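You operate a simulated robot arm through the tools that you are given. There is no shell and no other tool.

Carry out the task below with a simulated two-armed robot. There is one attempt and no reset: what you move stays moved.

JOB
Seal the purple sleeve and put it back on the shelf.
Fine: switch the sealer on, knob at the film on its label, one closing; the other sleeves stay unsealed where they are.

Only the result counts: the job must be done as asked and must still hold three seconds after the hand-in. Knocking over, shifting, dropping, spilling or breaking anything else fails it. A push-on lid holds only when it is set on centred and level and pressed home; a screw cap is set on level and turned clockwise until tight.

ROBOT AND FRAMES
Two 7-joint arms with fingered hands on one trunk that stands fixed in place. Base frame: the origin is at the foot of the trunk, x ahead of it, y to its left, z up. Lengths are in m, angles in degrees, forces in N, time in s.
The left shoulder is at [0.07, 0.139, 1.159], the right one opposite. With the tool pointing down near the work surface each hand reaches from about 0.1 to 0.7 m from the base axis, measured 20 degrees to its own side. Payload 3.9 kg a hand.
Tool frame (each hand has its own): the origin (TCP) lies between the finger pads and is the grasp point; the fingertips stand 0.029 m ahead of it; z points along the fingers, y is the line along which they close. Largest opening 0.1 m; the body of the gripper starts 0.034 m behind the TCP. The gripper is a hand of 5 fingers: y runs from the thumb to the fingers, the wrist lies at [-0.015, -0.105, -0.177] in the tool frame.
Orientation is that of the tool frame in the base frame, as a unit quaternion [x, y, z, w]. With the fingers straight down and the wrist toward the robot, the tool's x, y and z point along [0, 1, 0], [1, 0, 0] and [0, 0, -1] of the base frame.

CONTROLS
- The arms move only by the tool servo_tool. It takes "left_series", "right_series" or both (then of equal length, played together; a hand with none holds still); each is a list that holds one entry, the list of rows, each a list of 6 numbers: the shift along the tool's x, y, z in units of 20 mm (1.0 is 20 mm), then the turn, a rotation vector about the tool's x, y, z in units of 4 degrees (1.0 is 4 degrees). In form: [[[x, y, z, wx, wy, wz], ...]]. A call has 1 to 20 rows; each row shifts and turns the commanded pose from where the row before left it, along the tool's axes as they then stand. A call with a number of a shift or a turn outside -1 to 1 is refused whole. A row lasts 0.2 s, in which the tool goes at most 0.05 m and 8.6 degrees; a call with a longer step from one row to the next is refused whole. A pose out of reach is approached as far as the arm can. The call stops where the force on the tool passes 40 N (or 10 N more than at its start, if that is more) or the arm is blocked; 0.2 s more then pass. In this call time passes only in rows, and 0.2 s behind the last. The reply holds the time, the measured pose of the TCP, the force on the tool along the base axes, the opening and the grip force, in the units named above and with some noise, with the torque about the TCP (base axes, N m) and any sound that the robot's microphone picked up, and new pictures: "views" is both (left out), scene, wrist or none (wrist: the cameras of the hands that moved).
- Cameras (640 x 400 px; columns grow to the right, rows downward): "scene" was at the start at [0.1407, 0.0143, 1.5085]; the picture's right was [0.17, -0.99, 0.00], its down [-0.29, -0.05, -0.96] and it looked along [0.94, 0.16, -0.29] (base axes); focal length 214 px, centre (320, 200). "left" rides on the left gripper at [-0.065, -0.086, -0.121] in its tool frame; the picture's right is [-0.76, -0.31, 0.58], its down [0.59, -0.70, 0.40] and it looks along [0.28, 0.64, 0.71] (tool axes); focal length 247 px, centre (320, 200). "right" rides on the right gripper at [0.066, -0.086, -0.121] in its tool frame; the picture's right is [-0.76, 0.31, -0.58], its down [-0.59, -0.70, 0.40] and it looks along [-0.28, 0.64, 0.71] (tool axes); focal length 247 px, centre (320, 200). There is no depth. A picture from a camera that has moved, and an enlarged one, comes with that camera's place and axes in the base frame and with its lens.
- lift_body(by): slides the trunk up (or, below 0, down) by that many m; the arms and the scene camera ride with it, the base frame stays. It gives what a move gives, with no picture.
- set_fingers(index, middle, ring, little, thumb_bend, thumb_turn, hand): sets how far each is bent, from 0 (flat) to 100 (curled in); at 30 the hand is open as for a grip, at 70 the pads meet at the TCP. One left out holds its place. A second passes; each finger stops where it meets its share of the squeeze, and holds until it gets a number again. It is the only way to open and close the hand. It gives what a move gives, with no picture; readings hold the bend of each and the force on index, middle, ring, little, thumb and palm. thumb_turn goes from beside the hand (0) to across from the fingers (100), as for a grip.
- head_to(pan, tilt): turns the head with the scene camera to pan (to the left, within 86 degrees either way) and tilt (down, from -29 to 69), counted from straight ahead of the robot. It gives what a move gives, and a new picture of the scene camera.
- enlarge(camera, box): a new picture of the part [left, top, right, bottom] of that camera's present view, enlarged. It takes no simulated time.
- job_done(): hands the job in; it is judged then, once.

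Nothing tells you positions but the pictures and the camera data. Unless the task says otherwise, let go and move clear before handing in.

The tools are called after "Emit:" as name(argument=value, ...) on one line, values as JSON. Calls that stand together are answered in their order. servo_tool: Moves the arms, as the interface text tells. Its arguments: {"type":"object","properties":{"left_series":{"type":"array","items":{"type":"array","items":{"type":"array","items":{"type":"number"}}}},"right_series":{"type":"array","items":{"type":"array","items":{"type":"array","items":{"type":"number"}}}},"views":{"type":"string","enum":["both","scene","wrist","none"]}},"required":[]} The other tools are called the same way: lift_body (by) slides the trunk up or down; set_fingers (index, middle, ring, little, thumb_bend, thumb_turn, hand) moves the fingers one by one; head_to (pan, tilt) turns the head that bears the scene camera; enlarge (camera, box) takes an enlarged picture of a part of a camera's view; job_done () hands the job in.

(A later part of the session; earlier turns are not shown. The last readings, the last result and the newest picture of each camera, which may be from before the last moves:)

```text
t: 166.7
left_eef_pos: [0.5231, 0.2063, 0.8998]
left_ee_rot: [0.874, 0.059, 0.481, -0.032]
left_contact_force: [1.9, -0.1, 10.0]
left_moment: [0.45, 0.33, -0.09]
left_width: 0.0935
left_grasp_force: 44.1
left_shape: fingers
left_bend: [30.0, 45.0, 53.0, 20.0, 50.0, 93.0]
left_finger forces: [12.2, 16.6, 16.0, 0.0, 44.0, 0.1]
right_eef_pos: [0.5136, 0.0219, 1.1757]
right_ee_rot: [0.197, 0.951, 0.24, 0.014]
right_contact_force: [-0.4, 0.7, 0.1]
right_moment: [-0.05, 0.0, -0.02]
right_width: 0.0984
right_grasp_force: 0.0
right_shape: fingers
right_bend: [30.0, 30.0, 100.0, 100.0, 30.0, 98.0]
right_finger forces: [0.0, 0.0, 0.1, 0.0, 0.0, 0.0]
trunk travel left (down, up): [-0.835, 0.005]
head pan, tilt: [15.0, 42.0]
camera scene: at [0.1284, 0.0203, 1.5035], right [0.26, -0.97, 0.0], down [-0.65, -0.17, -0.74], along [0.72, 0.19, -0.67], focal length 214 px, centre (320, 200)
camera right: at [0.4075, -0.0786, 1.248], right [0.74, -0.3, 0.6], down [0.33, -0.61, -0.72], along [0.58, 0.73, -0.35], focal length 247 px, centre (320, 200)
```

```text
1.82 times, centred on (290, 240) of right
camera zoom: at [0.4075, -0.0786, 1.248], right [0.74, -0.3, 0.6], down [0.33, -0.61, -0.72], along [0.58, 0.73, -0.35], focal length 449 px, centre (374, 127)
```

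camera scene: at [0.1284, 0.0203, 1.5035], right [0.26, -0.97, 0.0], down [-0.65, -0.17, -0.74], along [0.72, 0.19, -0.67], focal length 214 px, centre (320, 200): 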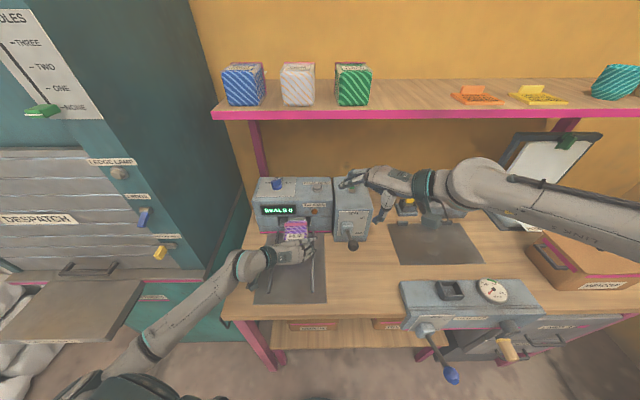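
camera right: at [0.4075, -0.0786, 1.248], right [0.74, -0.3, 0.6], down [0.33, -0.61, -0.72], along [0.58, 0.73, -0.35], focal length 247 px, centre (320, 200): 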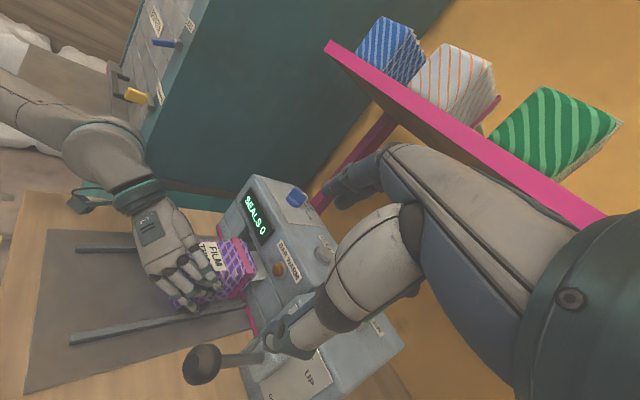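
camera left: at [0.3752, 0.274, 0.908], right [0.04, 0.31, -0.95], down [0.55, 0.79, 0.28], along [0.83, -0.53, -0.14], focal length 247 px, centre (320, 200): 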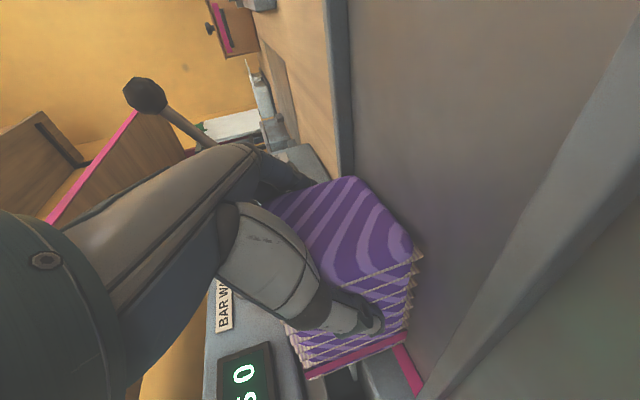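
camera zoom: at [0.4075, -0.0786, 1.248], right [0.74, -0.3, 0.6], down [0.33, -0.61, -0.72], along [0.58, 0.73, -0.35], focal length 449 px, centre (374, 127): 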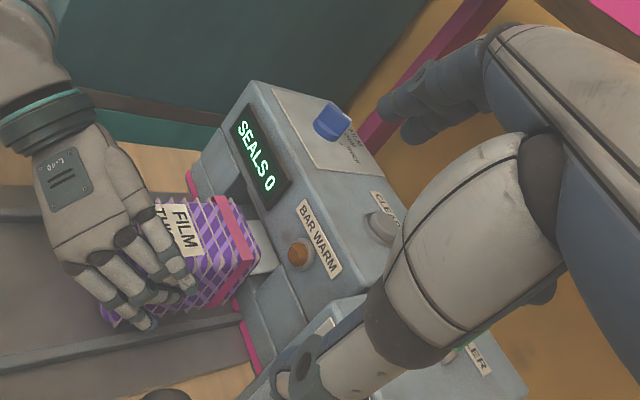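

The ball centre triangulates to (0.505, 0.025, 1.002). I'll lower the open right hand around it.

Emit:
servo_tool(right_series=[[[-0.0175, -0.508, 0.965, 0, 0, 0], [-0.0175, -0.508, 0.965, 0, 0, 0], [-0.0175, -0.508, 0.965, 0, 0, 0], [-0.0175, -0.508, 0.965, 0, 0, 0], [-0.0175, -0.508, 0.965, 0, 0, 0], [0, 0, 0, 0, 0, 0]]])

Emit:
enlarge(camera="scene", box=[300, 170, 420, 270])

Emit:
enlarge(camera="left", box=[60, 0, 320, 200])

Emit:
enlarge(camera="scene", box=[290, 195, 340, 230])

```text
t: 168.1
left_eef_pos: [0.5231, 0.2062, 0.8981]
left_ee_rot: [0.874, 0.06, 0.481, -0.032]
left_contact_force: [1.8, -0.1, 10.4]
left_moment: [0.45, 0.33, -0.07]
left_width: 0.0938
left_grasp_force: 44.0
left_shape: fingers
left_bend: [30.0, 45.0, 53.0, 20.0, 50.0, 93.0]
left_finger forces: [12.1, 16.4, 15.8, 0.0, 44.1, 0.0]
right_eef_pos: [0.5095, 0.0223, 1.0659]
right_ee_rot: [0.196, 0.951, 0.241, 0.014]
right_contact_force: [0.3, 0.3, -0.4]
right_moment: [0.01, 0.04, 0.0]
right_width: 0.0982
right_grasp_force: 0.1
right_shape: fingers
right_bend: [30.0, 30.0, 100.0, 100.0, 30.0, 98.0]
right_finger forces: [0.0, 0.0, 0.0, 0.0, 0.1, 0.0]
trunk travel left (down, up): [-0.835, 0.005]
head pan, tilt: [15.0, 42.0]
camera scene: at [0.1284, 0.0201, 1.5035], right [0.26, -0.97, 0.0], down [-0.65, -0.17, -0.74], along [0.72, 0.19, -0.67], focal length 214 px, centre (320, 200)
camera right: at [0.4028, -0.0765, 1.1388], right [0.74, -0.3, 0.6], down [0.33, -0.61, -0.72], along [0.58, 0.73, -0.35], focal length 247 px, centre (320, 200)
```

scene: 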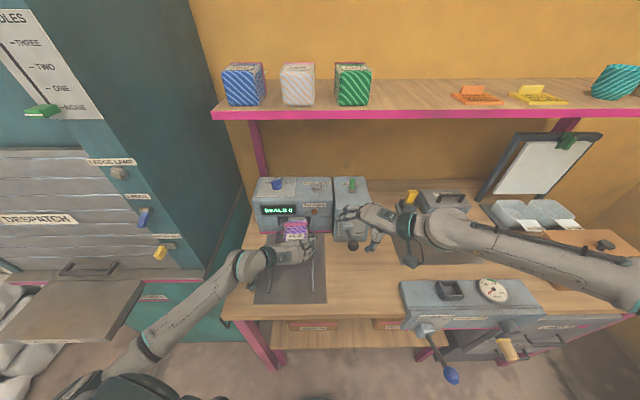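
right: 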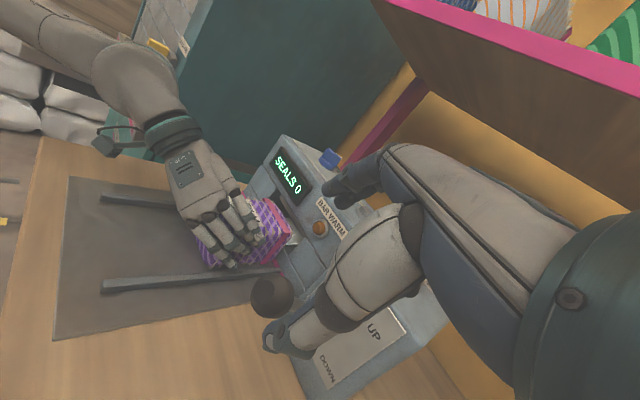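

```text
4.00 times, centred on (360, 220) of scene
camera zoom: at [0.1284, 0.0201, 1.5035], right [0.26, -0.97, 0.0], down [-0.65, -0.17, -0.74], along [0.72, 0.19, -0.67], focal length 858 px, centre (160, 120)
```

zoom: 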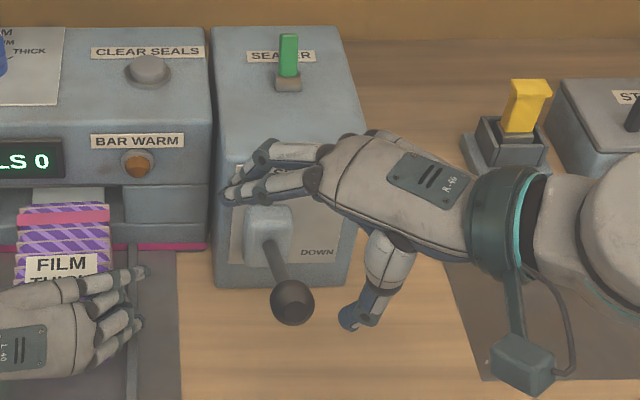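

```text
2.00 times, centred on (190, 100) of left
camera zoom: at [0.3749, 0.2738, 0.908], right [0.04, 0.31, -0.95], down [0.55, 0.79, 0.28], along [0.83, -0.53, -0.14], focal length 494 px, centre (580, 400)
```

zoom: 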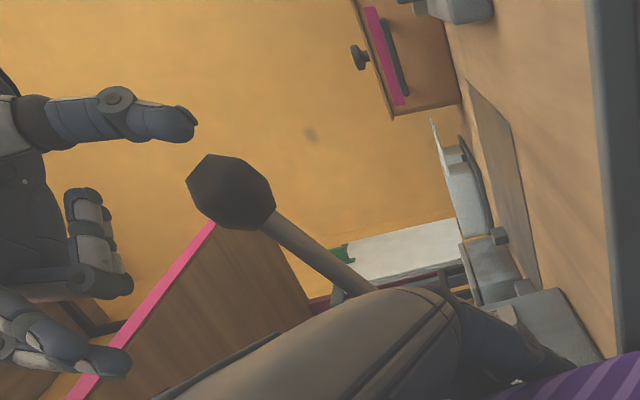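

```text
11.43 times, centred on (315, 212) of scene
camera zoom: at [0.1284, 0.0201, 1.5035], right [0.26, -0.97, 0.0], down [-0.65, -0.17, -0.74], along [0.72, 0.19, -0.67], focal length 2451 px, centre (377, 57)
```

zoom: 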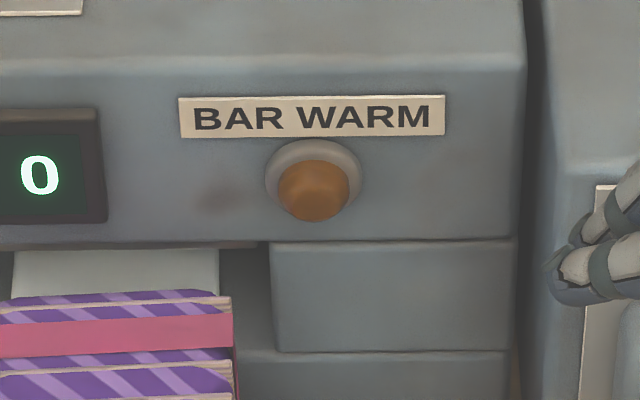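

Emit:
servo_tool(right_series=[[[-0.0175, -0.508, 0.945, 0, 0, 0], [-0.0175, -0.508, 0.945, 0, 0, 0], [-0.0175, -0.5, 0.93, 0, 0, 0], [0, 0, 0, 0, 0, 0]]], views="none")

Emit:
enlarge(camera="scene", box=[300, 170, 420, 270])

Emit:
enlarge(camera="left", box=[60, 0, 320, 200])

Emit:
enlarge(camera="right", box=[200, 130, 460, 350])

```text
t: 169.1
left_eef_pos: [0.5225, 0.2064, 0.8985]
left_ee_rot: [0.874, 0.06, 0.482, -0.032]
left_contact_force: [1.3, 0.7, 8.8]
left_moment: [0.43, 0.28, -0.08]
left_width: 0.0935
left_grasp_force: 43.8
left_shape: fingers
left_bend: [30.0, 45.0, 53.0, 20.0, 50.0, 93.0]
left_finger forces: [12.1, 16.3, 15.6, 0.0, 43.9, 0.0]
right_eef_pos: [0.5049, 0.0224, 1.0032]
right_ee_rot: [0.195, 0.951, 0.24, 0.014]
right_contact_force: [0.9, 1.1, -0.6]
right_moment: [0.01, -0.01, -0.03]
right_width: 0.0985
right_grasp_force: 0.1
right_shape: fingers
right_bend: [30.0, 30.0, 100.0, 100.0, 30.0, 98.0]
right_finger forces: [0.1, 0.0, 0.1, 0.0, 0.0, 0.0]
trunk travel left (down, up): [-0.835, 0.005]
head pan, tilt: [15.0, 42.0]
```

```text
4.00 times, centred on (360, 220) of scene
camera zoom: at [0.1283, 0.0201, 1.5035], right [0.26, -0.97, 0.0], down [-0.65, -0.17, -0.74], along [0.72, 0.19, -0.67], focal length 858 px, centre (160, 120)
```

zoom: 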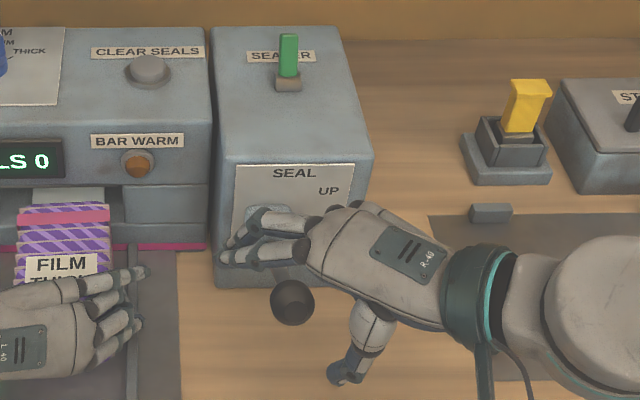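

```text
2.00 times, centred on (190, 100) of left
camera zoom: at [0.3749, 0.2738, 0.908], right [0.04, 0.31, -0.95], down [0.55, 0.79, 0.28], along [0.83, -0.53, -0.14], focal length 494 px, centre (580, 400)
```

zoom: 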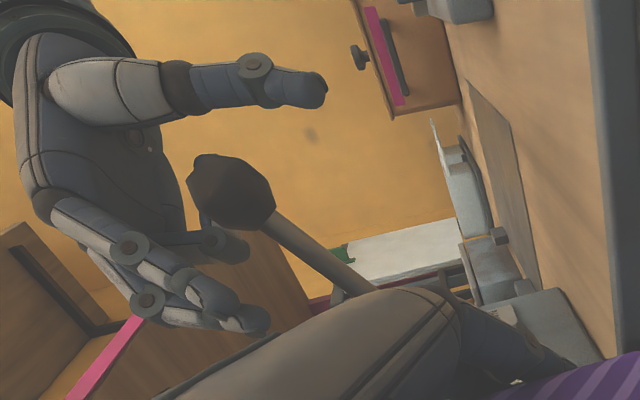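

```text
1.82 times, centred on (330, 240) of right
camera zoom: at [0.3996, -0.077, 1.0757], right [0.74, -0.3, 0.6], down [0.33, -0.61, -0.72], along [0.58, 0.73, -0.35], focal length 449 px, centre (302, 127)
```

zoom: 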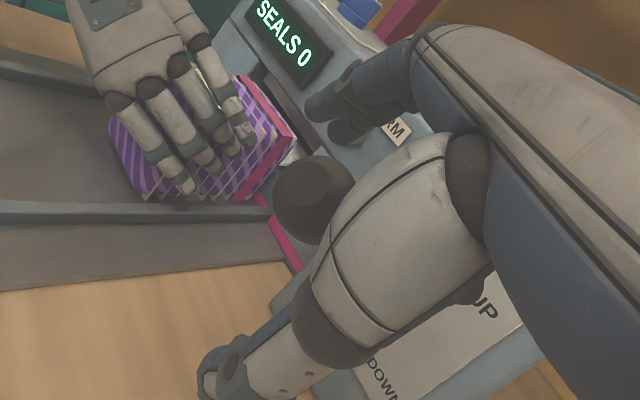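

The ball is between thumb and fingers. I'll close the grip on it.

Emit:
set_fingers(hand="right", index=68, middle=68, thumb_bend=68)

Emit:
enlarge(camera="left", box=[60, 0, 320, 200])

Emit:
enlarge(camera="scene", box=[270, 180, 390, 270])

```text
t: 170.1
left_eef_pos: [0.5234, 0.2069, 0.8994]
left_ee_rot: [0.874, 0.06, 0.482, -0.032]
left_contact_force: [1.1, -3.7, 12.6]
left_moment: [0.33, 0.25, -0.02]
left_width: 0.094
left_grasp_force: 43.7
left_shape: fingers
left_bend: [30.0, 45.0, 53.0, 20.0, 50.0, 93.0]
left_finger forces: [12.8, 16.9, 15.6, 0.0, 41.6, 0.0]
right_eef_pos: [0.5045, 0.0242, 1.0027]
right_ee_rot: [0.197, 0.951, 0.239, 0.015]
right_contact_force: [2.0, 10.1, 0.8]
right_moment: [0.03, -0.03, 0.0]
right_width: 0.0164
right_grasp_force: 6.3
right_shape: fingers
right_bend: [62.0, 65.0, 100.0, 100.0, 67.0, 97.0]
right_finger forces: [7.7, 3.1, 0.0, 0.0, 1.7, 0.0]
trunk travel left (down, up): [-0.835, 0.005]
head pan, tilt: [15.0, 42.0]
```

```text
2.00 times, centred on (190, 100) of left
camera zoom: at [0.3749, 0.2743, 0.9079], right [0.04, 0.31, -0.95], down [0.55, 0.79, 0.28], along [0.83, -0.53, -0.14], focal length 494 px, centre (580, 400)
```

zoom: 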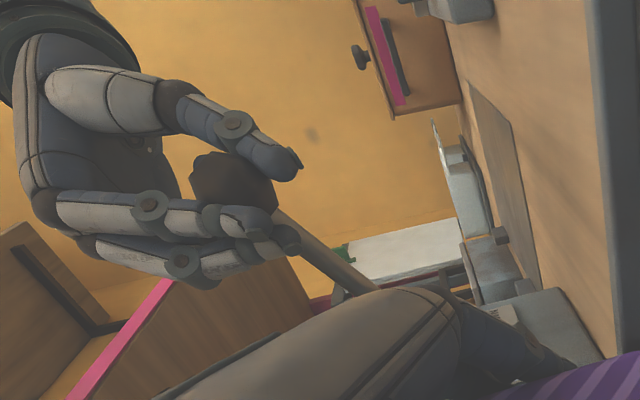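

```text
4.44 times, centred on (330, 225) of scene
camera zoom: at [0.1283, 0.0214, 1.5035], right [0.26, -0.97, 0.0], down [-0.65, -0.17, -0.74], along [0.72, 0.19, -0.67], focal length 953 px, centre (276, 89)
```

zoom: 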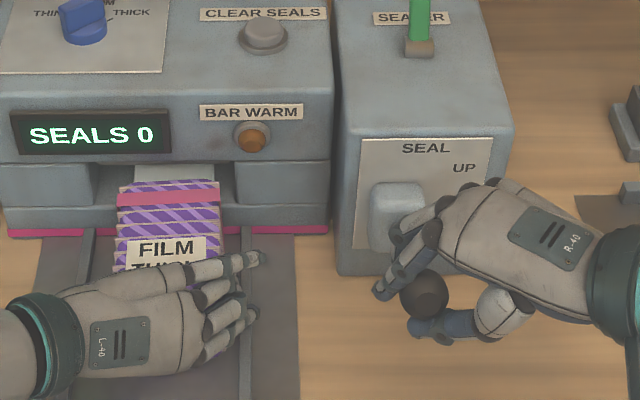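

I've caged the ball and its neck. Now I'll wait for the BAR WARM lamp before closing.

Emit:
servo_tool(right_series=[[[0, 0, 0, 0, 0, 0], [0, 0, 0, 0, 0, 0], [0, 0, 0, 0, 0, 0], [0, 0, 0, 0, 0, 0], [0, 0, 0, 0, 0, 0], [0, 0, 0, 0, 0, 0], [0, 0, 0, 0, 0, 0], [0, 0, 0, 0, 0, 0], [0, 0, 0, 0, 0, 0], [0, 0, 0, 0, 0, 0], [0, 0, 0, 0, 0, 0], [0, 0, 0, 0, 0, 0], [0, 0, 0, 0, 0, 0], [0, 0, 0, 0, 0, 0], [0, 0, 0, 0, 0, 0], [0, 0, 0, 0, 0, 0], [0, 0, 0, 0, 0, 0], [0, 0, 0, 0, 0, 0], [0, 0, 0, 0, 0, 0], [0, 0, 0, 0, 0, 0]]], views="none")

Emit:
servo_tool(right_series=[[[0, 0, 0, 0, 0, 0], [0, 0, 0, 0, 0, 0], [0, 0, 0, 0, 0, 0], [0, 0, 0, 0, 0, 0], [0, 0, 0, 0, 0, 0], [0, 0, 0, 0, 0, 0], [0, 0, 0, 0, 0, 0], [0, 0, 0, 0, 0, 0], [0, 0, 0, 0, 0, 0], [0, 0, 0, 0, 0, 0], [0, 0, 0, 0, 0, 0], [0, 0, 0, 0, 0, 0], [0, 0, 0, 0, 0, 0], [0, 0, 0, 0, 0, 0], [0, 0, 0, 0, 0, 0], [0, 0, 0, 0, 0, 0], [0, 0, 0, 0, 0, 0], [0, 0, 0, 0, 0, 0], [0, 0, 0, 0, 0, 0], [0, 0, 0, 0, 0, 0]]], views="none")

Emit:
enlarge(camera="scene", box=[270, 180, 390, 270])

```text
t: 174.3
left_eef_pos: [0.5229, 0.2072, 0.9]
left_ee_rot: [0.874, 0.06, 0.482, -0.033]
left_contact_force: [1.3, -5.9, 15.1]
left_moment: [0.3, 0.3, 0.01]
left_width: 0.0934
left_grasp_force: 42.6
left_shape: fingers
left_bend: [30.0, 45.0, 53.0, 20.0, 50.0, 93.0]
left_finger forces: [13.0, 17.1, 15.7, 0.0, 40.3, 0.1]
right_eef_pos: [0.5057, 0.0235, 1.0024]
right_ee_rot: [0.196, 0.951, 0.24, 0.015]
right_contact_force: [2.7, 11.3, -0.1]
right_moment: [0.07, -0.05, 0.05]
right_width: 0.0166
right_grasp_force: 6.8
right_shape: fingers
right_bend: [62.0, 65.0, 100.0, 100.0, 67.0, 97.0]
right_finger forces: [8.1, 3.5, 0.1, 0.1, 1.8, 0.1]
trunk travel left (down, up): [-0.835, 0.005]
head pan, tilt: [15.0, 42.0]
```

```text
t: 178.5
left_eef_pos: [0.522, 0.2068, 0.8992]
left_ee_rot: [0.874, 0.059, 0.481, -0.031]
left_contact_force: [1.8, -5.6, 14.5]
left_moment: [0.28, 0.26, 0.01]
left_width: 0.0932
left_grasp_force: 42.7
left_shape: fingers
left_bend: [30.0, 45.0, 53.0, 20.0, 50.0, 93.0]
left_finger forces: [12.9, 17.0, 15.8, 0.1, 40.3, 0.0]
right_eef_pos: [0.5048, 0.0239, 1.0024]
right_ee_rot: [0.196, 0.951, 0.24, 0.014]
right_contact_force: [0.9, 11.4, 0.2]
right_moment: [0.04, -0.02, 0.04]
right_width: 0.0166
right_grasp_force: 7.2
right_shape: fingers
right_bend: [62.0, 65.0, 100.0, 100.0, 67.0, 97.0]
right_finger forces: [8.2, 3.5, 0.1, 0.1, 1.6, 0.0]
trunk travel left (down, up): [-0.835, 0.005]
head pan, tilt: [15.0, 42.0]
```

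```text
4.44 times, centred on (330, 225) of scene
camera zoom: at [0.1281, 0.0213, 1.5035], right [0.26, -0.97, 0.0], down [-0.65, -0.17, -0.74], along [0.72, 0.19, -0.67], focal length 953 px, centre (276, 89)
```

zoom: 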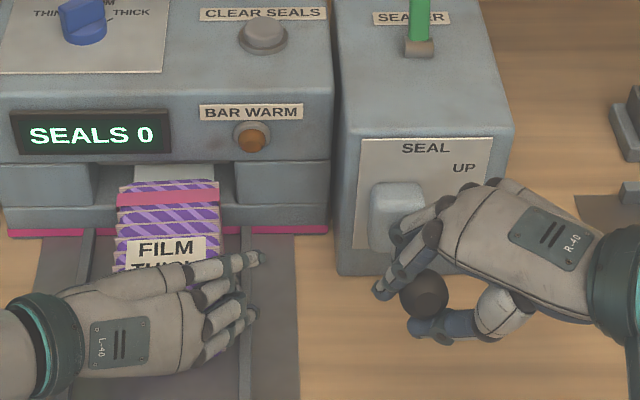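

Emit:
servo_tool(right_series=[[[0, 0, 0, 0, 0, 0], [0, 0, 0, 0, 0, 0], [0, 0, 0, 0, 0, 0], [0, 0, 0, 0, 0, 0], [0, 0, 0, 0, 0, 0], [0, 0, 0, 0, 0, 0], [0, 0, 0, 0, 0, 0], [0, 0, 0, 0, 0, 0], [0, 0, 0, 0, 0, 0], [0, 0, 0, 0, 0, 0], [0, 0, 0, 0, 0, 0], [0, 0, 0, 0, 0, 0], [0, 0, 0, 0, 0, 0], [0, 0, 0, 0, 0, 0], [0, 0, 0, 0, 0, 0], [0, 0, 0, 0, 0, 0], [0, 0, 0, 0, 0, 0], [0, 0, 0, 0, 0, 0], [0, 0, 0, 0, 0, 0], [0, 0, 0, 0, 0, 0]]], views="none")

Emit:
servo_tool(right_series=[[[0, 0, 0, 0, 0, 0], [0, 0, 0, 0, 0, 0], [0, 0, 0, 0, 0, 0], [0, 0, 0, 0, 0, 0], [0, 0, 0, 0, 0, 0], [0, 0, 0, 0, 0, 0], [0, 0, 0, 0, 0, 0], [0, 0, 0, 0, 0, 0], [0, 0, 0, 0, 0, 0], [0, 0, 0, 0, 0, 0], [0, 0, 0, 0, 0, 0], [0, 0, 0, 0, 0, 0], [0, 0, 0, 0, 0, 0], [0, 0, 0, 0, 0, 0], [0, 0, 0, 0, 0, 0], [0, 0, 0, 0, 0, 0], [0, 0, 0, 0, 0, 0], [0, 0, 0, 0, 0, 0], [0, 0, 0, 0, 0, 0], [0, 0, 0, 0, 0, 0]]], views="none")

Emit:
servo_tool(right_series=[[[0, 0, 0, 0, 0, 0], [0, 0, 0, 0, 0, 0], [0, 0, 0, 0, 0, 0], [0, 0, 0, 0, 0, 0], [0, 0, 0, 0, 0, 0], [0, 0, 0, 0, 0, 0], [0, 0, 0, 0, 0, 0], [0, 0, 0, 0, 0, 0], [0, 0, 0, 0, 0, 0], [0, 0, 0, 0, 0, 0], [0, 0, 0, 0, 0, 0], [0, 0, 0, 0, 0, 0], [0, 0, 0, 0, 0, 0], [0, 0, 0, 0, 0, 0], [0, 0, 0, 0, 0, 0], [0, 0, 0, 0, 0, 0], [0, 0, 0, 0, 0, 0], [0, 0, 0, 0, 0, 0], [0, 0, 0, 0, 0, 0], [0, 0, 0, 0, 0, 0]]], views="none")

Emit:
enlarge(camera="scene", box=[270, 180, 390, 270])

Emit:
enlarge(camera="scene", box=[255, 165, 325, 240])

```text
t: 182.7
left_eef_pos: [0.522, 0.2078, 0.8978]
left_ee_rot: [0.874, 0.06, 0.481, -0.032]
left_contact_force: [1.0, -5.4, 14.3]
left_moment: [0.31, 0.3, 0.03]
left_width: 0.0933
left_grasp_force: 43.0
left_shape: fingers
left_bend: [30.0, 45.0, 53.0, 20.0, 50.0, 93.0]
left_finger forces: [12.9, 16.9, 15.8, 0.1, 40.3, 0.1]
right_eef_pos: [0.5048, 0.0239, 1.002]
right_ee_rot: [0.196, 0.951, 0.24, 0.014]
right_contact_force: [0.6, 11.4, -0.8]
right_moment: [0.05, 0.02, 0.07]
right_width: 0.0165
right_grasp_force: 6.4
right_shape: fingers
right_bend: [62.0, 65.0, 100.0, 100.0, 67.0, 97.0]
right_finger forces: [8.2, 3.5, 0.0, 0.1, 1.6, 0.0]
trunk travel left (down, up): [-0.835, 0.005]
head pan, tilt: [15.0, 42.0]
```

```text
t: 186.9
left_eef_pos: [0.5222, 0.2079, 0.9001]
left_ee_rot: [0.874, 0.06, 0.481, -0.033]
left_contact_force: [1.8, -4.6, 13.8]
left_moment: [0.35, 0.3, 0.01]
left_width: 0.0932
left_grasp_force: 42.8
left_shape: fingers
left_bend: [30.0, 45.0, 53.0, 20.0, 50.0, 93.0]
left_finger forces: [12.8, 16.8, 15.8, 0.0, 40.3, 0.0]
right_eef_pos: [0.5043, 0.0236, 1.0032]
right_ee_rot: [0.196, 0.951, 0.24, 0.014]
right_contact_force: [1.8, 11.4, 0.3]
right_moment: [0.08, 0.01, 0.06]
right_width: 0.0167
right_grasp_force: 6.7
right_shape: fingers
right_bend: [62.0, 65.0, 100.0, 100.0, 67.0, 97.0]
right_finger forces: [8.2, 3.2, 0.0, 0.0, 1.6, 0.1]
trunk travel left (down, up): [-0.835, 0.005]
head pan, tilt: [15.0, 42.0]
```

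```text
t: 191.1
left_eef_pos: [0.522, 0.206, 0.8988]
left_ee_rot: [0.874, 0.06, 0.481, -0.032]
left_contact_force: [1.5, -4.6, 14.3]
left_moment: [0.3, 0.27, 0.02]
left_width: 0.0935
left_grasp_force: 43.2
left_shape: fingers
left_bend: [30.0, 45.0, 53.0, 20.0, 50.0, 93.0]
left_finger forces: [12.8, 16.7, 15.8, 0.1, 40.5, 0.1]
right_eef_pos: [0.5048, 0.0235, 1.0037]
right_ee_rot: [0.196, 0.951, 0.24, 0.015]
right_contact_force: [1.1, 10.7, 0.5]
right_moment: [0.05, -0.04, 0.08]
right_width: 0.0165
right_grasp_force: 7.2
right_shape: fingers
right_bend: [62.0, 65.0, 100.0, 100.0, 67.0, 97.0]
right_finger forces: [8.1, 3.5, 0.0, 0.0, 1.6, 0.1]
trunk travel left (down, up): [-0.835, 0.005]
head pan, tilt: [15.0, 42.0]
```

```text
4.44 times, centred on (330, 225) of scene
camera zoom: at [0.1281, 0.0213, 1.5035], right [0.26, -0.97, 0.0], down [-0.65, -0.17, -0.74], along [0.72, 0.19, -0.67], focal length 953 px, centre (276, 89)
```

zoom: 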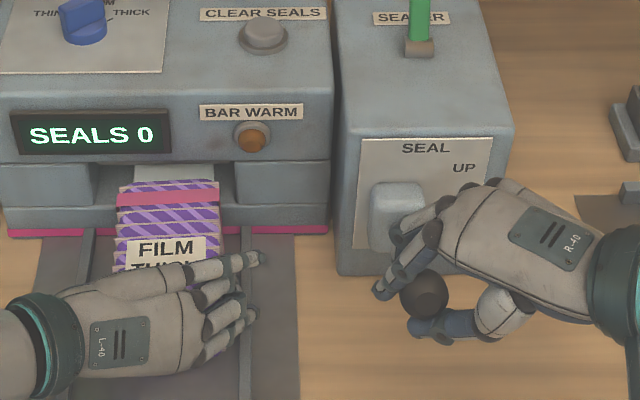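

```text
5.33 times, centred on (290, 202) of scene
camera zoom: at [0.1281, 0.0213, 1.5035], right [0.26, -0.97, 0.0], down [-0.65, -0.17, -0.74], along [0.72, 0.19, -0.67], focal length 1144 px, centre (480, 187)
```

zoom: 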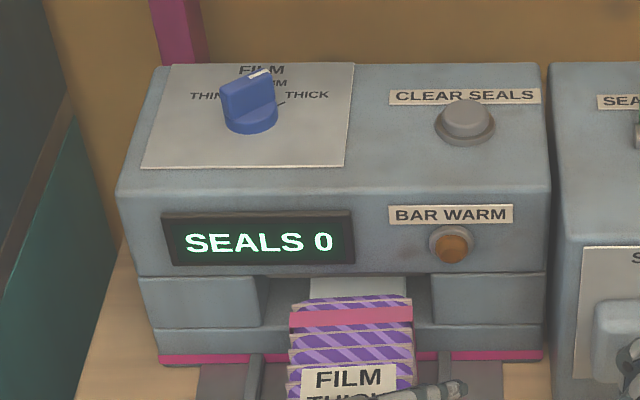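

No change on the lamp yet. I'll keep waiting.

Emit:
servo_tool(right_series=[[[0, 0, 0, 0, 0, 0], [0, 0, 0, 0, 0, 0], [0, 0, 0, 0, 0, 0], [0, 0, 0, 0, 0, 0], [0, 0, 0, 0, 0, 0], [0, 0, 0, 0, 0, 0], [0, 0, 0, 0, 0, 0], [0, 0, 0, 0, 0, 0], [0, 0, 0, 0, 0, 0], [0, 0, 0, 0, 0, 0], [0, 0, 0, 0, 0, 0], [0, 0, 0, 0, 0, 0], [0, 0, 0, 0, 0, 0], [0, 0, 0, 0, 0, 0], [0, 0, 0, 0, 0, 0], [0, 0, 0, 0, 0, 0], [0, 0, 0, 0, 0, 0], [0, 0, 0, 0, 0, 0], [0, 0, 0, 0, 0, 0], [0, 0, 0, 0, 0, 0]]], views="none")

Emit:
servo_tool(right_series=[[[0, 0, 0, 0, 0, 0], [0, 0, 0, 0, 0, 0], [0, 0, 0, 0, 0, 0], [0, 0, 0, 0, 0, 0], [0, 0, 0, 0, 0, 0], [0, 0, 0, 0, 0, 0], [0, 0, 0, 0, 0, 0], [0, 0, 0, 0, 0, 0], [0, 0, 0, 0, 0, 0], [0, 0, 0, 0, 0, 0], [0, 0, 0, 0, 0, 0], [0, 0, 0, 0, 0, 0], [0, 0, 0, 0, 0, 0], [0, 0, 0, 0, 0, 0], [0, 0, 0, 0, 0, 0], [0, 0, 0, 0, 0, 0], [0, 0, 0, 0, 0, 0], [0, 0, 0, 0, 0, 0], [0, 0, 0, 0, 0, 0], [0, 0, 0, 0, 0, 0]]], views="none")

Emit:
servo_tool(right_series=[[[0, 0, 0, 0, 0, 0], [0, 0, 0, 0, 0, 0], [0, 0, 0, 0, 0, 0], [0, 0, 0, 0, 0, 0], [0, 0, 0, 0, 0, 0], [0, 0, 0, 0, 0, 0], [0, 0, 0, 0, 0, 0], [0, 0, 0, 0, 0, 0], [0, 0, 0, 0, 0, 0], [0, 0, 0, 0, 0, 0], [0, 0, 0, 0, 0, 0], [0, 0, 0, 0, 0, 0], [0, 0, 0, 0, 0, 0], [0, 0, 0, 0, 0, 0], [0, 0, 0, 0, 0, 0], [0, 0, 0, 0, 0, 0], [0, 0, 0, 0, 0, 0], [0, 0, 0, 0, 0, 0], [0, 0, 0, 0, 0, 0], [0, 0, 0, 0, 0, 0]]], views="none")

Emit:
servo_tool(right_series=[[[0, 0, 0, 0, 0, 0], [0, 0, 0, 0, 0, 0], [0, 0, 0, 0, 0, 0], [0, 0, 0, 0, 0, 0], [0, 0, 0, 0, 0, 0], [0, 0, 0, 0, 0, 0], [0, 0, 0, 0, 0, 0], [0, 0, 0, 0, 0, 0], [0, 0, 0, 0, 0, 0], [0, 0, 0, 0, 0, 0], [0, 0, 0, 0, 0, 0], [0, 0, 0, 0, 0, 0], [0, 0, 0, 0, 0, 0], [0, 0, 0, 0, 0, 0], [0, 0, 0, 0, 0, 0], [0, 0, 0, 0, 0, 0], [0, 0, 0, 0, 0, 0], [0, 0, 0, 0, 0, 0], [0, 0, 0, 0, 0, 0], [0, 0, 0, 0, 0, 0]]], views="none")

Emit:
enlarge(camera="scene", box=[290, 195, 340, 230])

```text
t: 195.3
left_eef_pos: [0.5223, 0.2072, 0.8981]
left_ee_rot: [0.874, 0.059, 0.481, -0.032]
left_contact_force: [1.4, -4.9, 13.4]
left_moment: [0.33, 0.27, -0.02]
left_width: 0.0936
left_grasp_force: 42.9
left_shape: fingers
left_bend: [30.0, 45.0, 53.0, 20.0, 50.0, 93.0]
left_finger forces: [12.7, 16.7, 15.9, 0.0, 40.3, 0.0]
right_eef_pos: [0.5042, 0.0234, 1.003]
right_ee_rot: [0.197, 0.951, 0.24, 0.015]
right_contact_force: [1.5, 10.1, 1.0]
right_moment: [0.06, -0.03, 0.05]
right_width: 0.0166
right_grasp_force: 6.9
right_shape: fingers
right_bend: [62.0, 65.0, 100.0, 100.0, 67.0, 97.0]
right_finger forces: [8.1, 3.4, 0.0, 0.0, 1.6, 0.0]
trunk travel left (down, up): [-0.835, 0.005]
head pan, tilt: [15.0, 42.0]
```

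```text
t: 199.5
left_eef_pos: [0.5227, 0.2073, 0.8991]
left_ee_rot: [0.874, 0.06, 0.481, -0.032]
left_contact_force: [1.4, -4.6, 13.9]
left_moment: [0.36, 0.25, 0.02]
left_width: 0.0934
left_grasp_force: 42.8
left_shape: fingers
left_bend: [30.0, 45.0, 53.0, 20.0, 50.0, 93.0]
left_finger forces: [12.7, 16.7, 15.8, 0.1, 40.4, 0.1]
right_eef_pos: [0.5049, 0.0238, 1.0035]
right_ee_rot: [0.197, 0.951, 0.24, 0.016]
right_contact_force: [1.0, 10.9, 0.7]
right_moment: [0.03, -0.03, 0.03]
right_width: 0.0168
right_grasp_force: 6.3
right_shape: fingers
right_bend: [62.0, 65.0, 100.0, 100.0, 67.0, 97.0]
right_finger forces: [8.0, 3.3, 0.0, 0.0, 1.6, 0.0]
trunk travel left (down, up): [-0.835, 0.005]
head pan, tilt: [15.0, 42.0]
```

```text
t: 203.7
left_eef_pos: [0.5218, 0.2072, 0.8995]
left_ee_rot: [0.874, 0.061, 0.482, -0.032]
left_contact_force: [2.4, -3.8, 12.3]
left_moment: [0.36, 0.29, 0.0]
left_width: 0.0935
left_grasp_force: 42.6
left_shape: fingers
left_bend: [30.0, 45.0, 53.0, 20.0, 50.0, 93.0]
left_finger forces: [12.6, 16.6, 15.7, 0.1, 40.4, 0.0]
right_eef_pos: [0.5048, 0.0237, 1.0032]
right_ee_rot: [0.196, 0.95, 0.24, 0.015]
right_contact_force: [1.8, 10.8, 0.5]
right_moment: [0.07, -0.01, 0.03]
right_width: 0.0165
right_grasp_force: 5.9
right_shape: fingers
right_bend: [62.0, 65.0, 100.0, 100.0, 67.0, 97.0]
right_finger forces: [8.0, 3.2, 0.0, 0.1, 1.6, 0.1]
trunk travel left (down, up): [-0.835, 0.005]
head pan, tilt: [15.0, 42.0]
```

```text
t: 207.9
left_eef_pos: [0.5222, 0.2088, 0.8991]
left_ee_rot: [0.874, 0.06, 0.481, -0.032]
left_contact_force: [1.9, -3.8, 13.2]
left_moment: [0.37, 0.27, 0.02]
left_width: 0.0934
left_grasp_force: 42.3
left_shape: fingers
left_bend: [30.0, 45.0, 53.0, 20.0, 50.0, 93.0]
left_finger forces: [12.6, 16.5, 15.7, 0.0, 40.5, 0.1]
right_eef_pos: [0.5045, 0.0231, 1.0032]
right_ee_rot: [0.196, 0.951, 0.24, 0.015]
right_contact_force: [1.6, 10.2, 0.5]
right_moment: [0.04, -0.02, 0.05]
right_width: 0.0165
right_grasp_force: 6.9
right_shape: fingers
right_bend: [62.0, 65.0, 100.0, 100.0, 67.0, 97.0]
right_finger forces: [7.8, 3.3, 0.1, 0.0, 1.6, 0.0]
trunk travel left (down, up): [-0.835, 0.005]
head pan, tilt: [15.0, 42.0]
```

```text
11.43 times, centred on (315, 212) of scene
camera zoom: at [0.128, 0.0214, 1.5035], right [0.26, -0.97, 0.0], down [-0.65, -0.17, -0.74], along [0.72, 0.19, -0.67], focal length 2451 px, centre (377, 57)
```

zoom: 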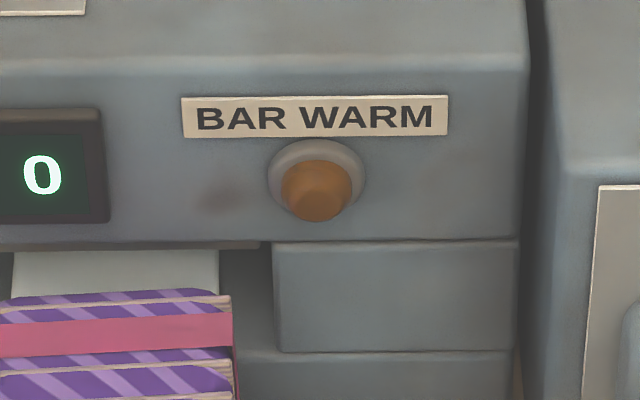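

Emit:
servo_tool(right_series=[[[0, 0, 0, 0, 0, 0], [0, 0, 0, 0, 0, 0], [0, 0, 0, 0, 0, 0], [0, 0, 0, 0, 0, 0], [0, 0, 0, 0, 0, 0], [0, 0, 0, 0, 0, 0], [0, 0, 0, 0, 0, 0], [0, 0, 0, 0, 0, 0], [0, 0, 0, 0, 0, 0], [0, 0, 0, 0, 0, 0], [0, 0, 0, 0, 0, 0], [0, 0, 0, 0, 0, 0], [0, 0, 0, 0, 0, 0], [0, 0, 0, 0, 0, 0], [0, 0, 0, 0, 0, 0], [0, 0, 0, 0, 0, 0], [0, 0, 0, 0, 0, 0], [0, 0, 0, 0, 0, 0], [0, 0, 0, 0, 0, 0], [0, 0, 0, 0, 0, 0]]], views="none")

Emit:
servo_tool(right_series=[[[0, 0, 0, 0, 0, 0], [0, 0, 0, 0, 0, 0], [0, 0, 0, 0, 0, 0], [0, 0, 0, 0, 0, 0], [0, 0, 0, 0, 0, 0], [0, 0, 0, 0, 0, 0], [0, 0, 0, 0, 0, 0], [0, 0, 0, 0, 0, 0], [0, 0, 0, 0, 0, 0], [0, 0, 0, 0, 0, 0], [0, 0, 0, 0, 0, 0], [0, 0, 0, 0, 0, 0], [0, 0, 0, 0, 0, 0], [0, 0, 0, 0, 0, 0], [0, 0, 0, 0, 0, 0], [0, 0, 0, 0, 0, 0], [0, 0, 0, 0, 0, 0], [0, 0, 0, 0, 0, 0], [0, 0, 0, 0, 0, 0], [0, 0, 0, 0, 0, 0]]], views="none")

Emit:
servo_tool(right_series=[[[0, 0, 0, 0, 0, 0], [0, 0, 0, 0, 0, 0], [0, 0, 0, 0, 0, 0], [0, 0, 0, 0, 0, 0], [0, 0, 0, 0, 0, 0], [0, 0, 0, 0, 0, 0], [0, 0, 0, 0, 0, 0], [0, 0, 0, 0, 0, 0], [0, 0, 0, 0, 0, 0], [0, 0, 0, 0, 0, 0], [0, 0, 0, 0, 0, 0], [0, 0, 0, 0, 0, 0], [0, 0, 0, 0, 0, 0], [0, 0, 0, 0, 0, 0], [0, 0, 0, 0, 0, 0], [0, 0, 0, 0, 0, 0], [0, 0, 0, 0, 0, 0], [0, 0, 0, 0, 0, 0], [0, 0, 0, 0, 0, 0], [0, 0, 0, 0, 0, 0]]], views="none")

Emit:
servo_tool(right_series=[[[0, 0, 0, 0, 0, 0], [0, 0, 0, 0, 0, 0], [0, 0, 0, 0, 0, 0], [0, 0, 0, 0, 0, 0], [0, 0, 0, 0, 0, 0], [0, 0, 0, 0, 0, 0], [0, 0, 0, 0, 0, 0], [0, 0, 0, 0, 0, 0], [0, 0, 0, 0, 0, 0], [0, 0, 0, 0, 0, 0], [0, 0, 0, 0, 0, 0], [0, 0, 0, 0, 0, 0], [0, 0, 0, 0, 0, 0], [0, 0, 0, 0, 0, 0], [0, 0, 0, 0, 0, 0], [0, 0, 0, 0, 0, 0], [0, 0, 0, 0, 0, 0], [0, 0, 0, 0, 0, 0], [0, 0, 0, 0, 0, 0], [0, 0, 0, 0, 0, 0]]], views="none")

Emit:
servo_tool(right_series=[[[0, 0, 0, 0, 0, 0], [0, 0, 0, 0, 0, 0], [0, 0, 0, 0, 0, 0], [0, 0, 0, 0, 0, 0], [0, 0, 0, 0, 0, 0], [0, 0, 0, 0, 0, 0], [0, 0, 0, 0, 0, 0], [0, 0, 0, 0, 0, 0], [0, 0, 0, 0, 0, 0], [0, 0, 0, 0, 0, 0], [0, 0, 0, 0, 0, 0], [0, 0, 0, 0, 0, 0], [0, 0, 0, 0, 0, 0], [0, 0, 0, 0, 0, 0], [0, 0, 0, 0, 0, 0], [0, 0, 0, 0, 0, 0], [0, 0, 0, 0, 0, 0], [0, 0, 0, 0, 0, 0], [0, 0, 0, 0, 0, 0], [0, 0, 0, 0, 0, 0]]], views="none")

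Emit:
enlarge(camera="scene", box=[270, 180, 390, 270])

Emit:
enlarge(camera="right", box=[150, 80, 350, 250])

```text
t: 212.1
left_eef_pos: [0.5211, 0.2073, 0.9005]
left_ee_rot: [0.874, 0.06, 0.481, -0.032]
left_contact_force: [1.3, -4.3, 13.1]
left_moment: [0.33, 0.32, 0.02]
left_width: 0.0933
left_grasp_force: 42.8
left_shape: fingers
left_bend: [30.0, 45.0, 53.0, 20.0, 50.0, 93.0]
left_finger forces: [12.6, 16.6, 15.8, 0.0, 40.4, 0.1]
right_eef_pos: [0.5053, 0.0233, 1.0039]
right_ee_rot: [0.196, 0.951, 0.24, 0.015]
right_contact_force: [1.7, 9.6, 0.3]
right_moment: [0.07, -0.03, 0.02]
right_width: 0.0166
right_grasp_force: 6.5
right_shape: fingers
right_bend: [62.0, 65.0, 100.0, 100.0, 67.0, 97.0]
right_finger forces: [7.9, 3.3, 0.1, 0.0, 1.6, 0.1]
trunk travel left (down, up): [-0.835, 0.005]
head pan, tilt: [15.0, 42.0]
```

```text
t: 216.3
left_eef_pos: [0.5226, 0.2077, 0.8991]
left_ee_rot: [0.874, 0.06, 0.481, -0.032]
left_contact_force: [0.8, -3.8, 13.2]
left_moment: [0.38, 0.27, 0.06]
left_width: 0.0935
left_grasp_force: 42.8
left_shape: fingers
left_bend: [30.0, 45.0, 53.0, 20.0, 50.0, 93.0]
left_finger forces: [12.5, 16.5, 15.7, 0.0, 40.5, 0.1]
right_eef_pos: [0.5032, 0.0232, 1.0043]
right_ee_rot: [0.196, 0.951, 0.24, 0.014]
right_contact_force: [1.0, 10.3, 0.4]
right_moment: [0.04, 0.0, 0.04]
right_width: 0.0166
right_grasp_force: 6.3
right_shape: fingers
right_bend: [62.0, 65.0, 100.0, 100.0, 67.0, 97.0]
right_finger forces: [8.0, 3.3, 0.0, 0.1, 1.6, 0.0]
trunk travel left (down, up): [-0.835, 0.005]
head pan, tilt: [15.0, 42.0]
```

```text
t: 220.5
left_eef_pos: [0.5224, 0.2063, 0.8998]
left_ee_rot: [0.874, 0.06, 0.482, -0.031]
left_contact_force: [1.2, -3.9, 12.8]
left_moment: [0.36, 0.31, 0.01]
left_width: 0.0934
left_grasp_force: 42.8
left_shape: fingers
left_bend: [30.0, 45.0, 53.0, 20.0, 50.0, 93.0]
left_finger forces: [12.5, 16.5, 15.8, 0.0, 40.7, 0.0]
right_eef_pos: [0.5045, 0.0236, 1.003]
right_ee_rot: [0.197, 0.951, 0.24, 0.014]
right_contact_force: [0.9, 10.7, 1.1]
right_moment: [0.05, 0.01, 0.05]
right_width: 0.0166
right_grasp_force: 6.5
right_shape: fingers
right_bend: [62.0, 65.0, 100.0, 100.0, 67.0, 97.0]
right_finger forces: [7.8, 3.3, 0.0, 0.1, 1.6, 0.1]
trunk travel left (down, up): [-0.835, 0.005]
head pan, tilt: [15.0, 42.0]
```

```text
t: 224.7
left_eef_pos: [0.5214, 0.2078, 0.8983]
left_ee_rot: [0.874, 0.061, 0.481, -0.032]
left_contact_force: [0.9, -2.3, 13.0]
left_moment: [0.4, 0.25, 0.0]
left_width: 0.0936
left_grasp_force: 42.3
left_shape: fingers
left_bend: [30.0, 45.0, 53.0, 20.0, 50.0, 93.0]
left_finger forces: [12.3, 16.4, 15.7, 0.0, 40.6, 0.1]
right_eef_pos: [0.5055, 0.0244, 1.0043]
right_ee_rot: [0.197, 0.951, 0.24, 0.014]
right_contact_force: [0.8, 10.1, -0.3]
right_moment: [0.05, -0.01, 0.02]
right_width: 0.0166
right_grasp_force: 6.7
right_shape: fingers
right_bend: [62.0, 65.0, 100.0, 100.0, 67.0, 97.0]
right_finger forces: [7.8, 3.3, 0.0, 0.0, 1.6, 0.0]
trunk travel left (down, up): [-0.835, 0.005]
head pan, tilt: [15.0, 42.0]
```

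```text
t: 228.9
left_eef_pos: [0.5213, 0.2074, 0.8989]
left_ee_rot: [0.874, 0.061, 0.481, -0.032]
left_contact_force: [0.9, -3.8, 12.8]
left_moment: [0.37, 0.28, 0.02]
left_width: 0.0934
left_grasp_force: 42.2
left_shape: fingers
left_bend: [30.0, 45.0, 53.0, 20.0, 50.0, 93.0]
left_finger forces: [12.5, 16.2, 15.5, 0.0, 40.6, 0.1]
right_eef_pos: [0.5047, 0.0245, 1.0046]
right_ee_rot: [0.196, 0.951, 0.24, 0.015]
right_contact_force: [1.0, 10.6, 0.5]
right_moment: [0.09, 0.01, 0.06]
right_width: 0.0164
right_grasp_force: 6.2
right_shape: fingers
right_bend: [62.0, 65.0, 100.0, 100.0, 67.0, 97.0]
right_finger forces: [7.8, 3.2, 0.1, 0.0, 1.6, 0.1]
trunk travel left (down, up): [-0.835, 0.005]
head pan, tilt: [15.0, 42.0]
```

```text
4.44 times, centred on (330, 225) of scene
camera zoom: at [0.128, 0.0214, 1.5035], right [0.26, -0.97, 0.0], down [-0.65, -0.17, -0.74], along [0.72, 0.19, -0.67], focal length 953 px, centre (276, 89)
```

zoom: 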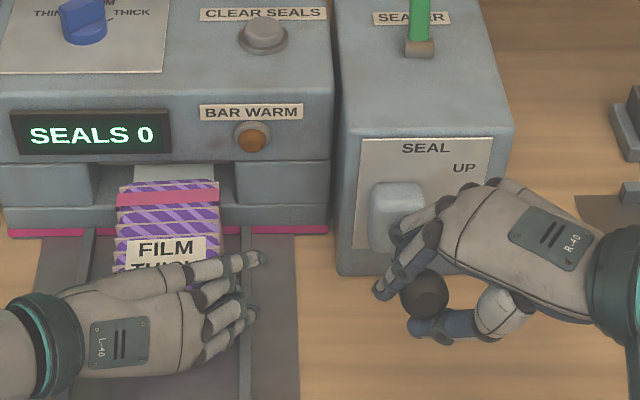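

```text
2.35 times, centred on (250, 165) of right
camera zoom: at [0.3993, -0.0761, 1.0762], right [0.74, -0.3, 0.6], down [0.33, -0.61, -0.72], along [0.58, 0.73, -0.35], focal length 581 px, centre (485, 282)
```

zoom: 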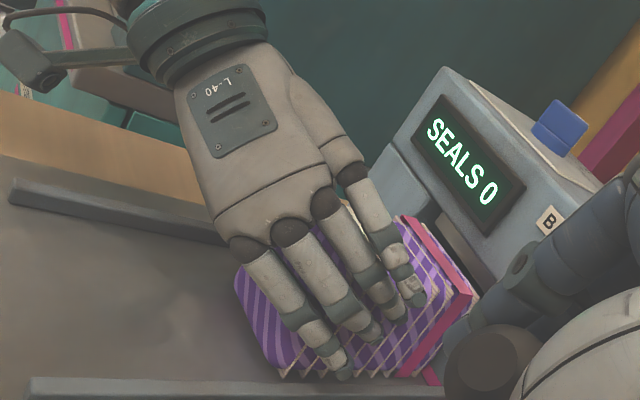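

After nearly two minutes the lamp hasn't changed, so this looks like an impulse-type bar that heats during the closing. I'll bring the lever down along its arc, in one controlled motion.

Emit:
servo_tool(right_series=[[[0.09, -0.288, 0.347, 0, 0, 0], [0.09, -0.288, 0.347, 0, 0, 0], [0.037, -0.3, 0.45, 0, 0, 0], [0.037, -0.3, 0.45, 0, 0, 0], [-0.037, -0.25, 0.479, 0, 0, 0], [-0.037, -0.25, 0.479, 0, 0, 0], [-0.108, -0.193, 0.495, 0, 0, 0], [-0.108, -0.193, 0.495, 0, 0, 0]]], views="scene")

Emit:
enlarge(camera="scene", box=[270, 180, 390, 270])

Emit:
enlarge(camera="left", box=[60, 0, 380, 250])

```text
t: 230.7
left_eef_pos: [0.5221, 0.2084, 0.8986]
left_ee_rot: [0.873, 0.06, 0.482, -0.031]
left_contact_force: [0.9, -0.5, 7.9]
left_moment: [0.31, 0.16, -0.04]
left_width: 0.0936
left_grasp_force: 40.5
left_shape: fingers
left_bend: [30.0, 45.0, 53.0, 20.0, 50.0, 93.0]
left_finger forces: [11.8, 15.5, 14.3, 0.0, 40.2, 0.1]
right_eef_pos: [0.4977, 0.0235, 0.9228]
right_ee_rot: [0.196, 0.951, 0.24, 0.015]
right_contact_force: [-2.3, 12.4, 12.5]
right_moment: [0.0, -0.09, 0.1]
right_width: 0.0132
right_grasp_force: 7.8
right_shape: fingers
right_bend: [62.0, 65.0, 100.0, 100.0, 68.0, 98.0]
right_finger forces: [10.1, 4.8, 0.1, 0.0, 0.0, 0.0]
trunk travel left (down, up): [-0.835, 0.005]
head pan, tilt: [15.0, 42.0]
camera scene: at [0.1262, 0.0224, 1.5037], right [0.26, -0.97, 0.0], down [-0.64, -0.17, -0.74], along [0.72, 0.19, -0.67], focal length 214 px, centre (320, 200)
```

scene: 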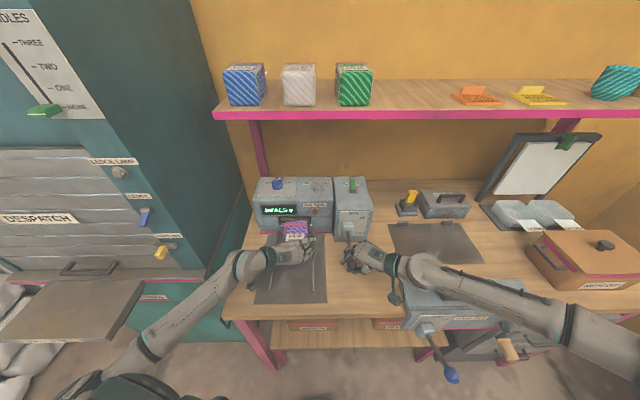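

```text
4.44 times, centred on (330, 225) of scene
camera zoom: at [0.1262, 0.0224, 1.5037], right [0.26, -0.97, 0.0], down [-0.64, -0.17, -0.74], along [0.72, 0.19, -0.67], focal length 953 px, centre (276, 89)
```

zoom: 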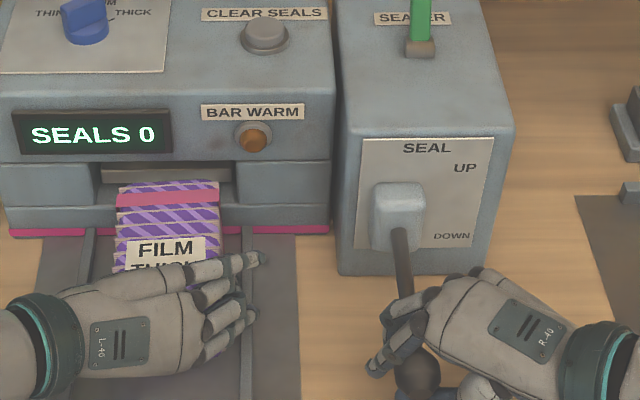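

```text
1.60 times, centred on (220, 125) of left
camera zoom: at [0.3735, 0.2751, 0.9081], right [0.04, 0.31, -0.95], down [0.55, 0.79, 0.28], along [0.83, -0.53, -0.14], focal length 395 px, centre (480, 320)
```

zoom: 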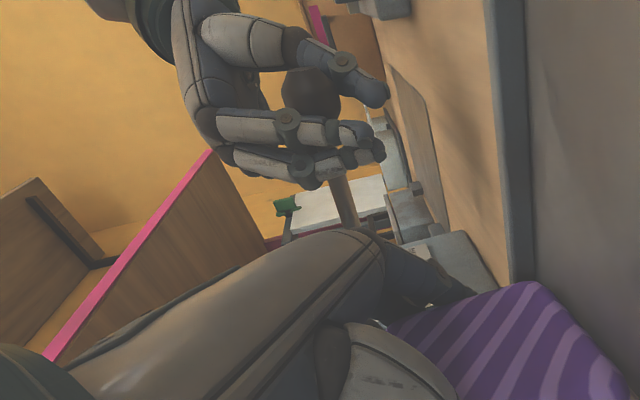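

The lever is coming down and the bar is descending on the tail. I'll continue to the end of travel.

Emit:
servo_tool(right_series=[[[-0.18, -0.128, 0.495, 0, 0, 0], [-0.18, -0.128, 0.495, 0, 0, 0]]], views="none")

Emit:
enlarge(camera="scene", box=[270, 180, 390, 270])

Emit:
enlarge(camera="left", box=[60, 0, 380, 250])

```text
t: 231.3
left_eef_pos: [0.5209, 0.2083, 0.899]
left_ee_rot: [0.873, 0.062, 0.482, -0.032]
left_contact_force: [3.3, -1.2, 6.5]
left_moment: [0.2, 0.12, -0.1]
left_width: 0.0934
left_grasp_force: 40.2
left_shape: fingers
left_bend: [30.0, 45.0, 53.0, 20.0, 50.0, 92.0]
left_finger forces: [12.0, 15.3, 14.2, 0.1, 38.9, 0.0]
right_eef_pos: [0.505, 0.0244, 0.9029]
right_ee_rot: [0.197, 0.951, 0.24, 0.015]
right_contact_force: [-3.1, 14.7, 16.1]
right_moment: [-0.19, -0.26, 0.12]
right_width: 0.0133
right_grasp_force: 10.0
right_shape: fingers
right_bend: [62.0, 65.0, 100.0, 100.0, 68.0, 98.0]
right_finger forces: [10.8, 9.8, 0.1, 0.0, 0.0, 0.0]
trunk travel left (down, up): [-0.835, 0.005]
head pan, tilt: [15.0, 42.0]
```

```text
4.44 times, centred on (330, 225) of scene
camera zoom: at [0.1257, 0.0228, 1.5038], right [0.26, -0.97, 0.0], down [-0.64, -0.17, -0.74], along [0.72, 0.19, -0.67], focal length 953 px, centre (276, 89)
```

zoom: 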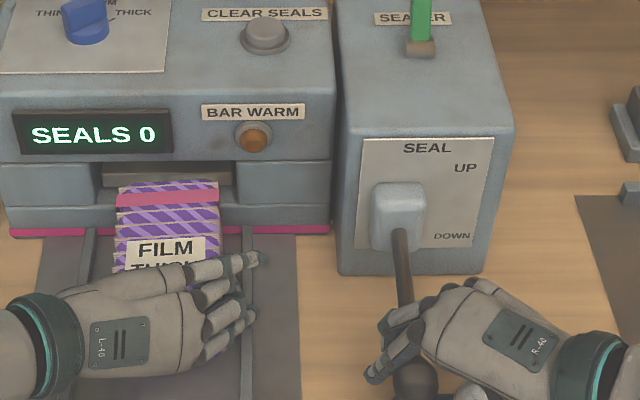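

```text
1.60 times, centred on (220, 125) of left
camera zoom: at [0.3734, 0.2754, 0.9082], right [0.04, 0.31, -0.95], down [0.55, 0.79, 0.28], along [0.83, -0.53, -0.14], focal length 395 px, centre (480, 320)
```

zoom: 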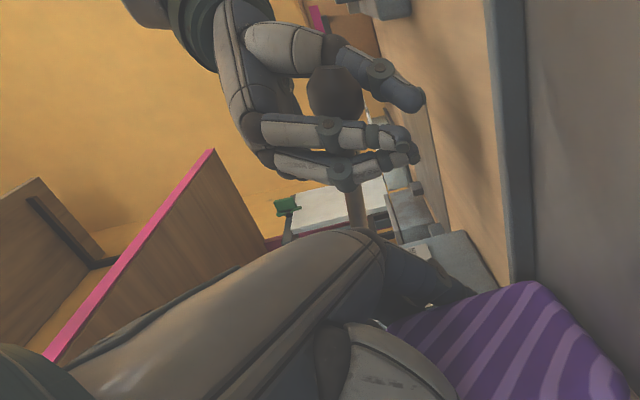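

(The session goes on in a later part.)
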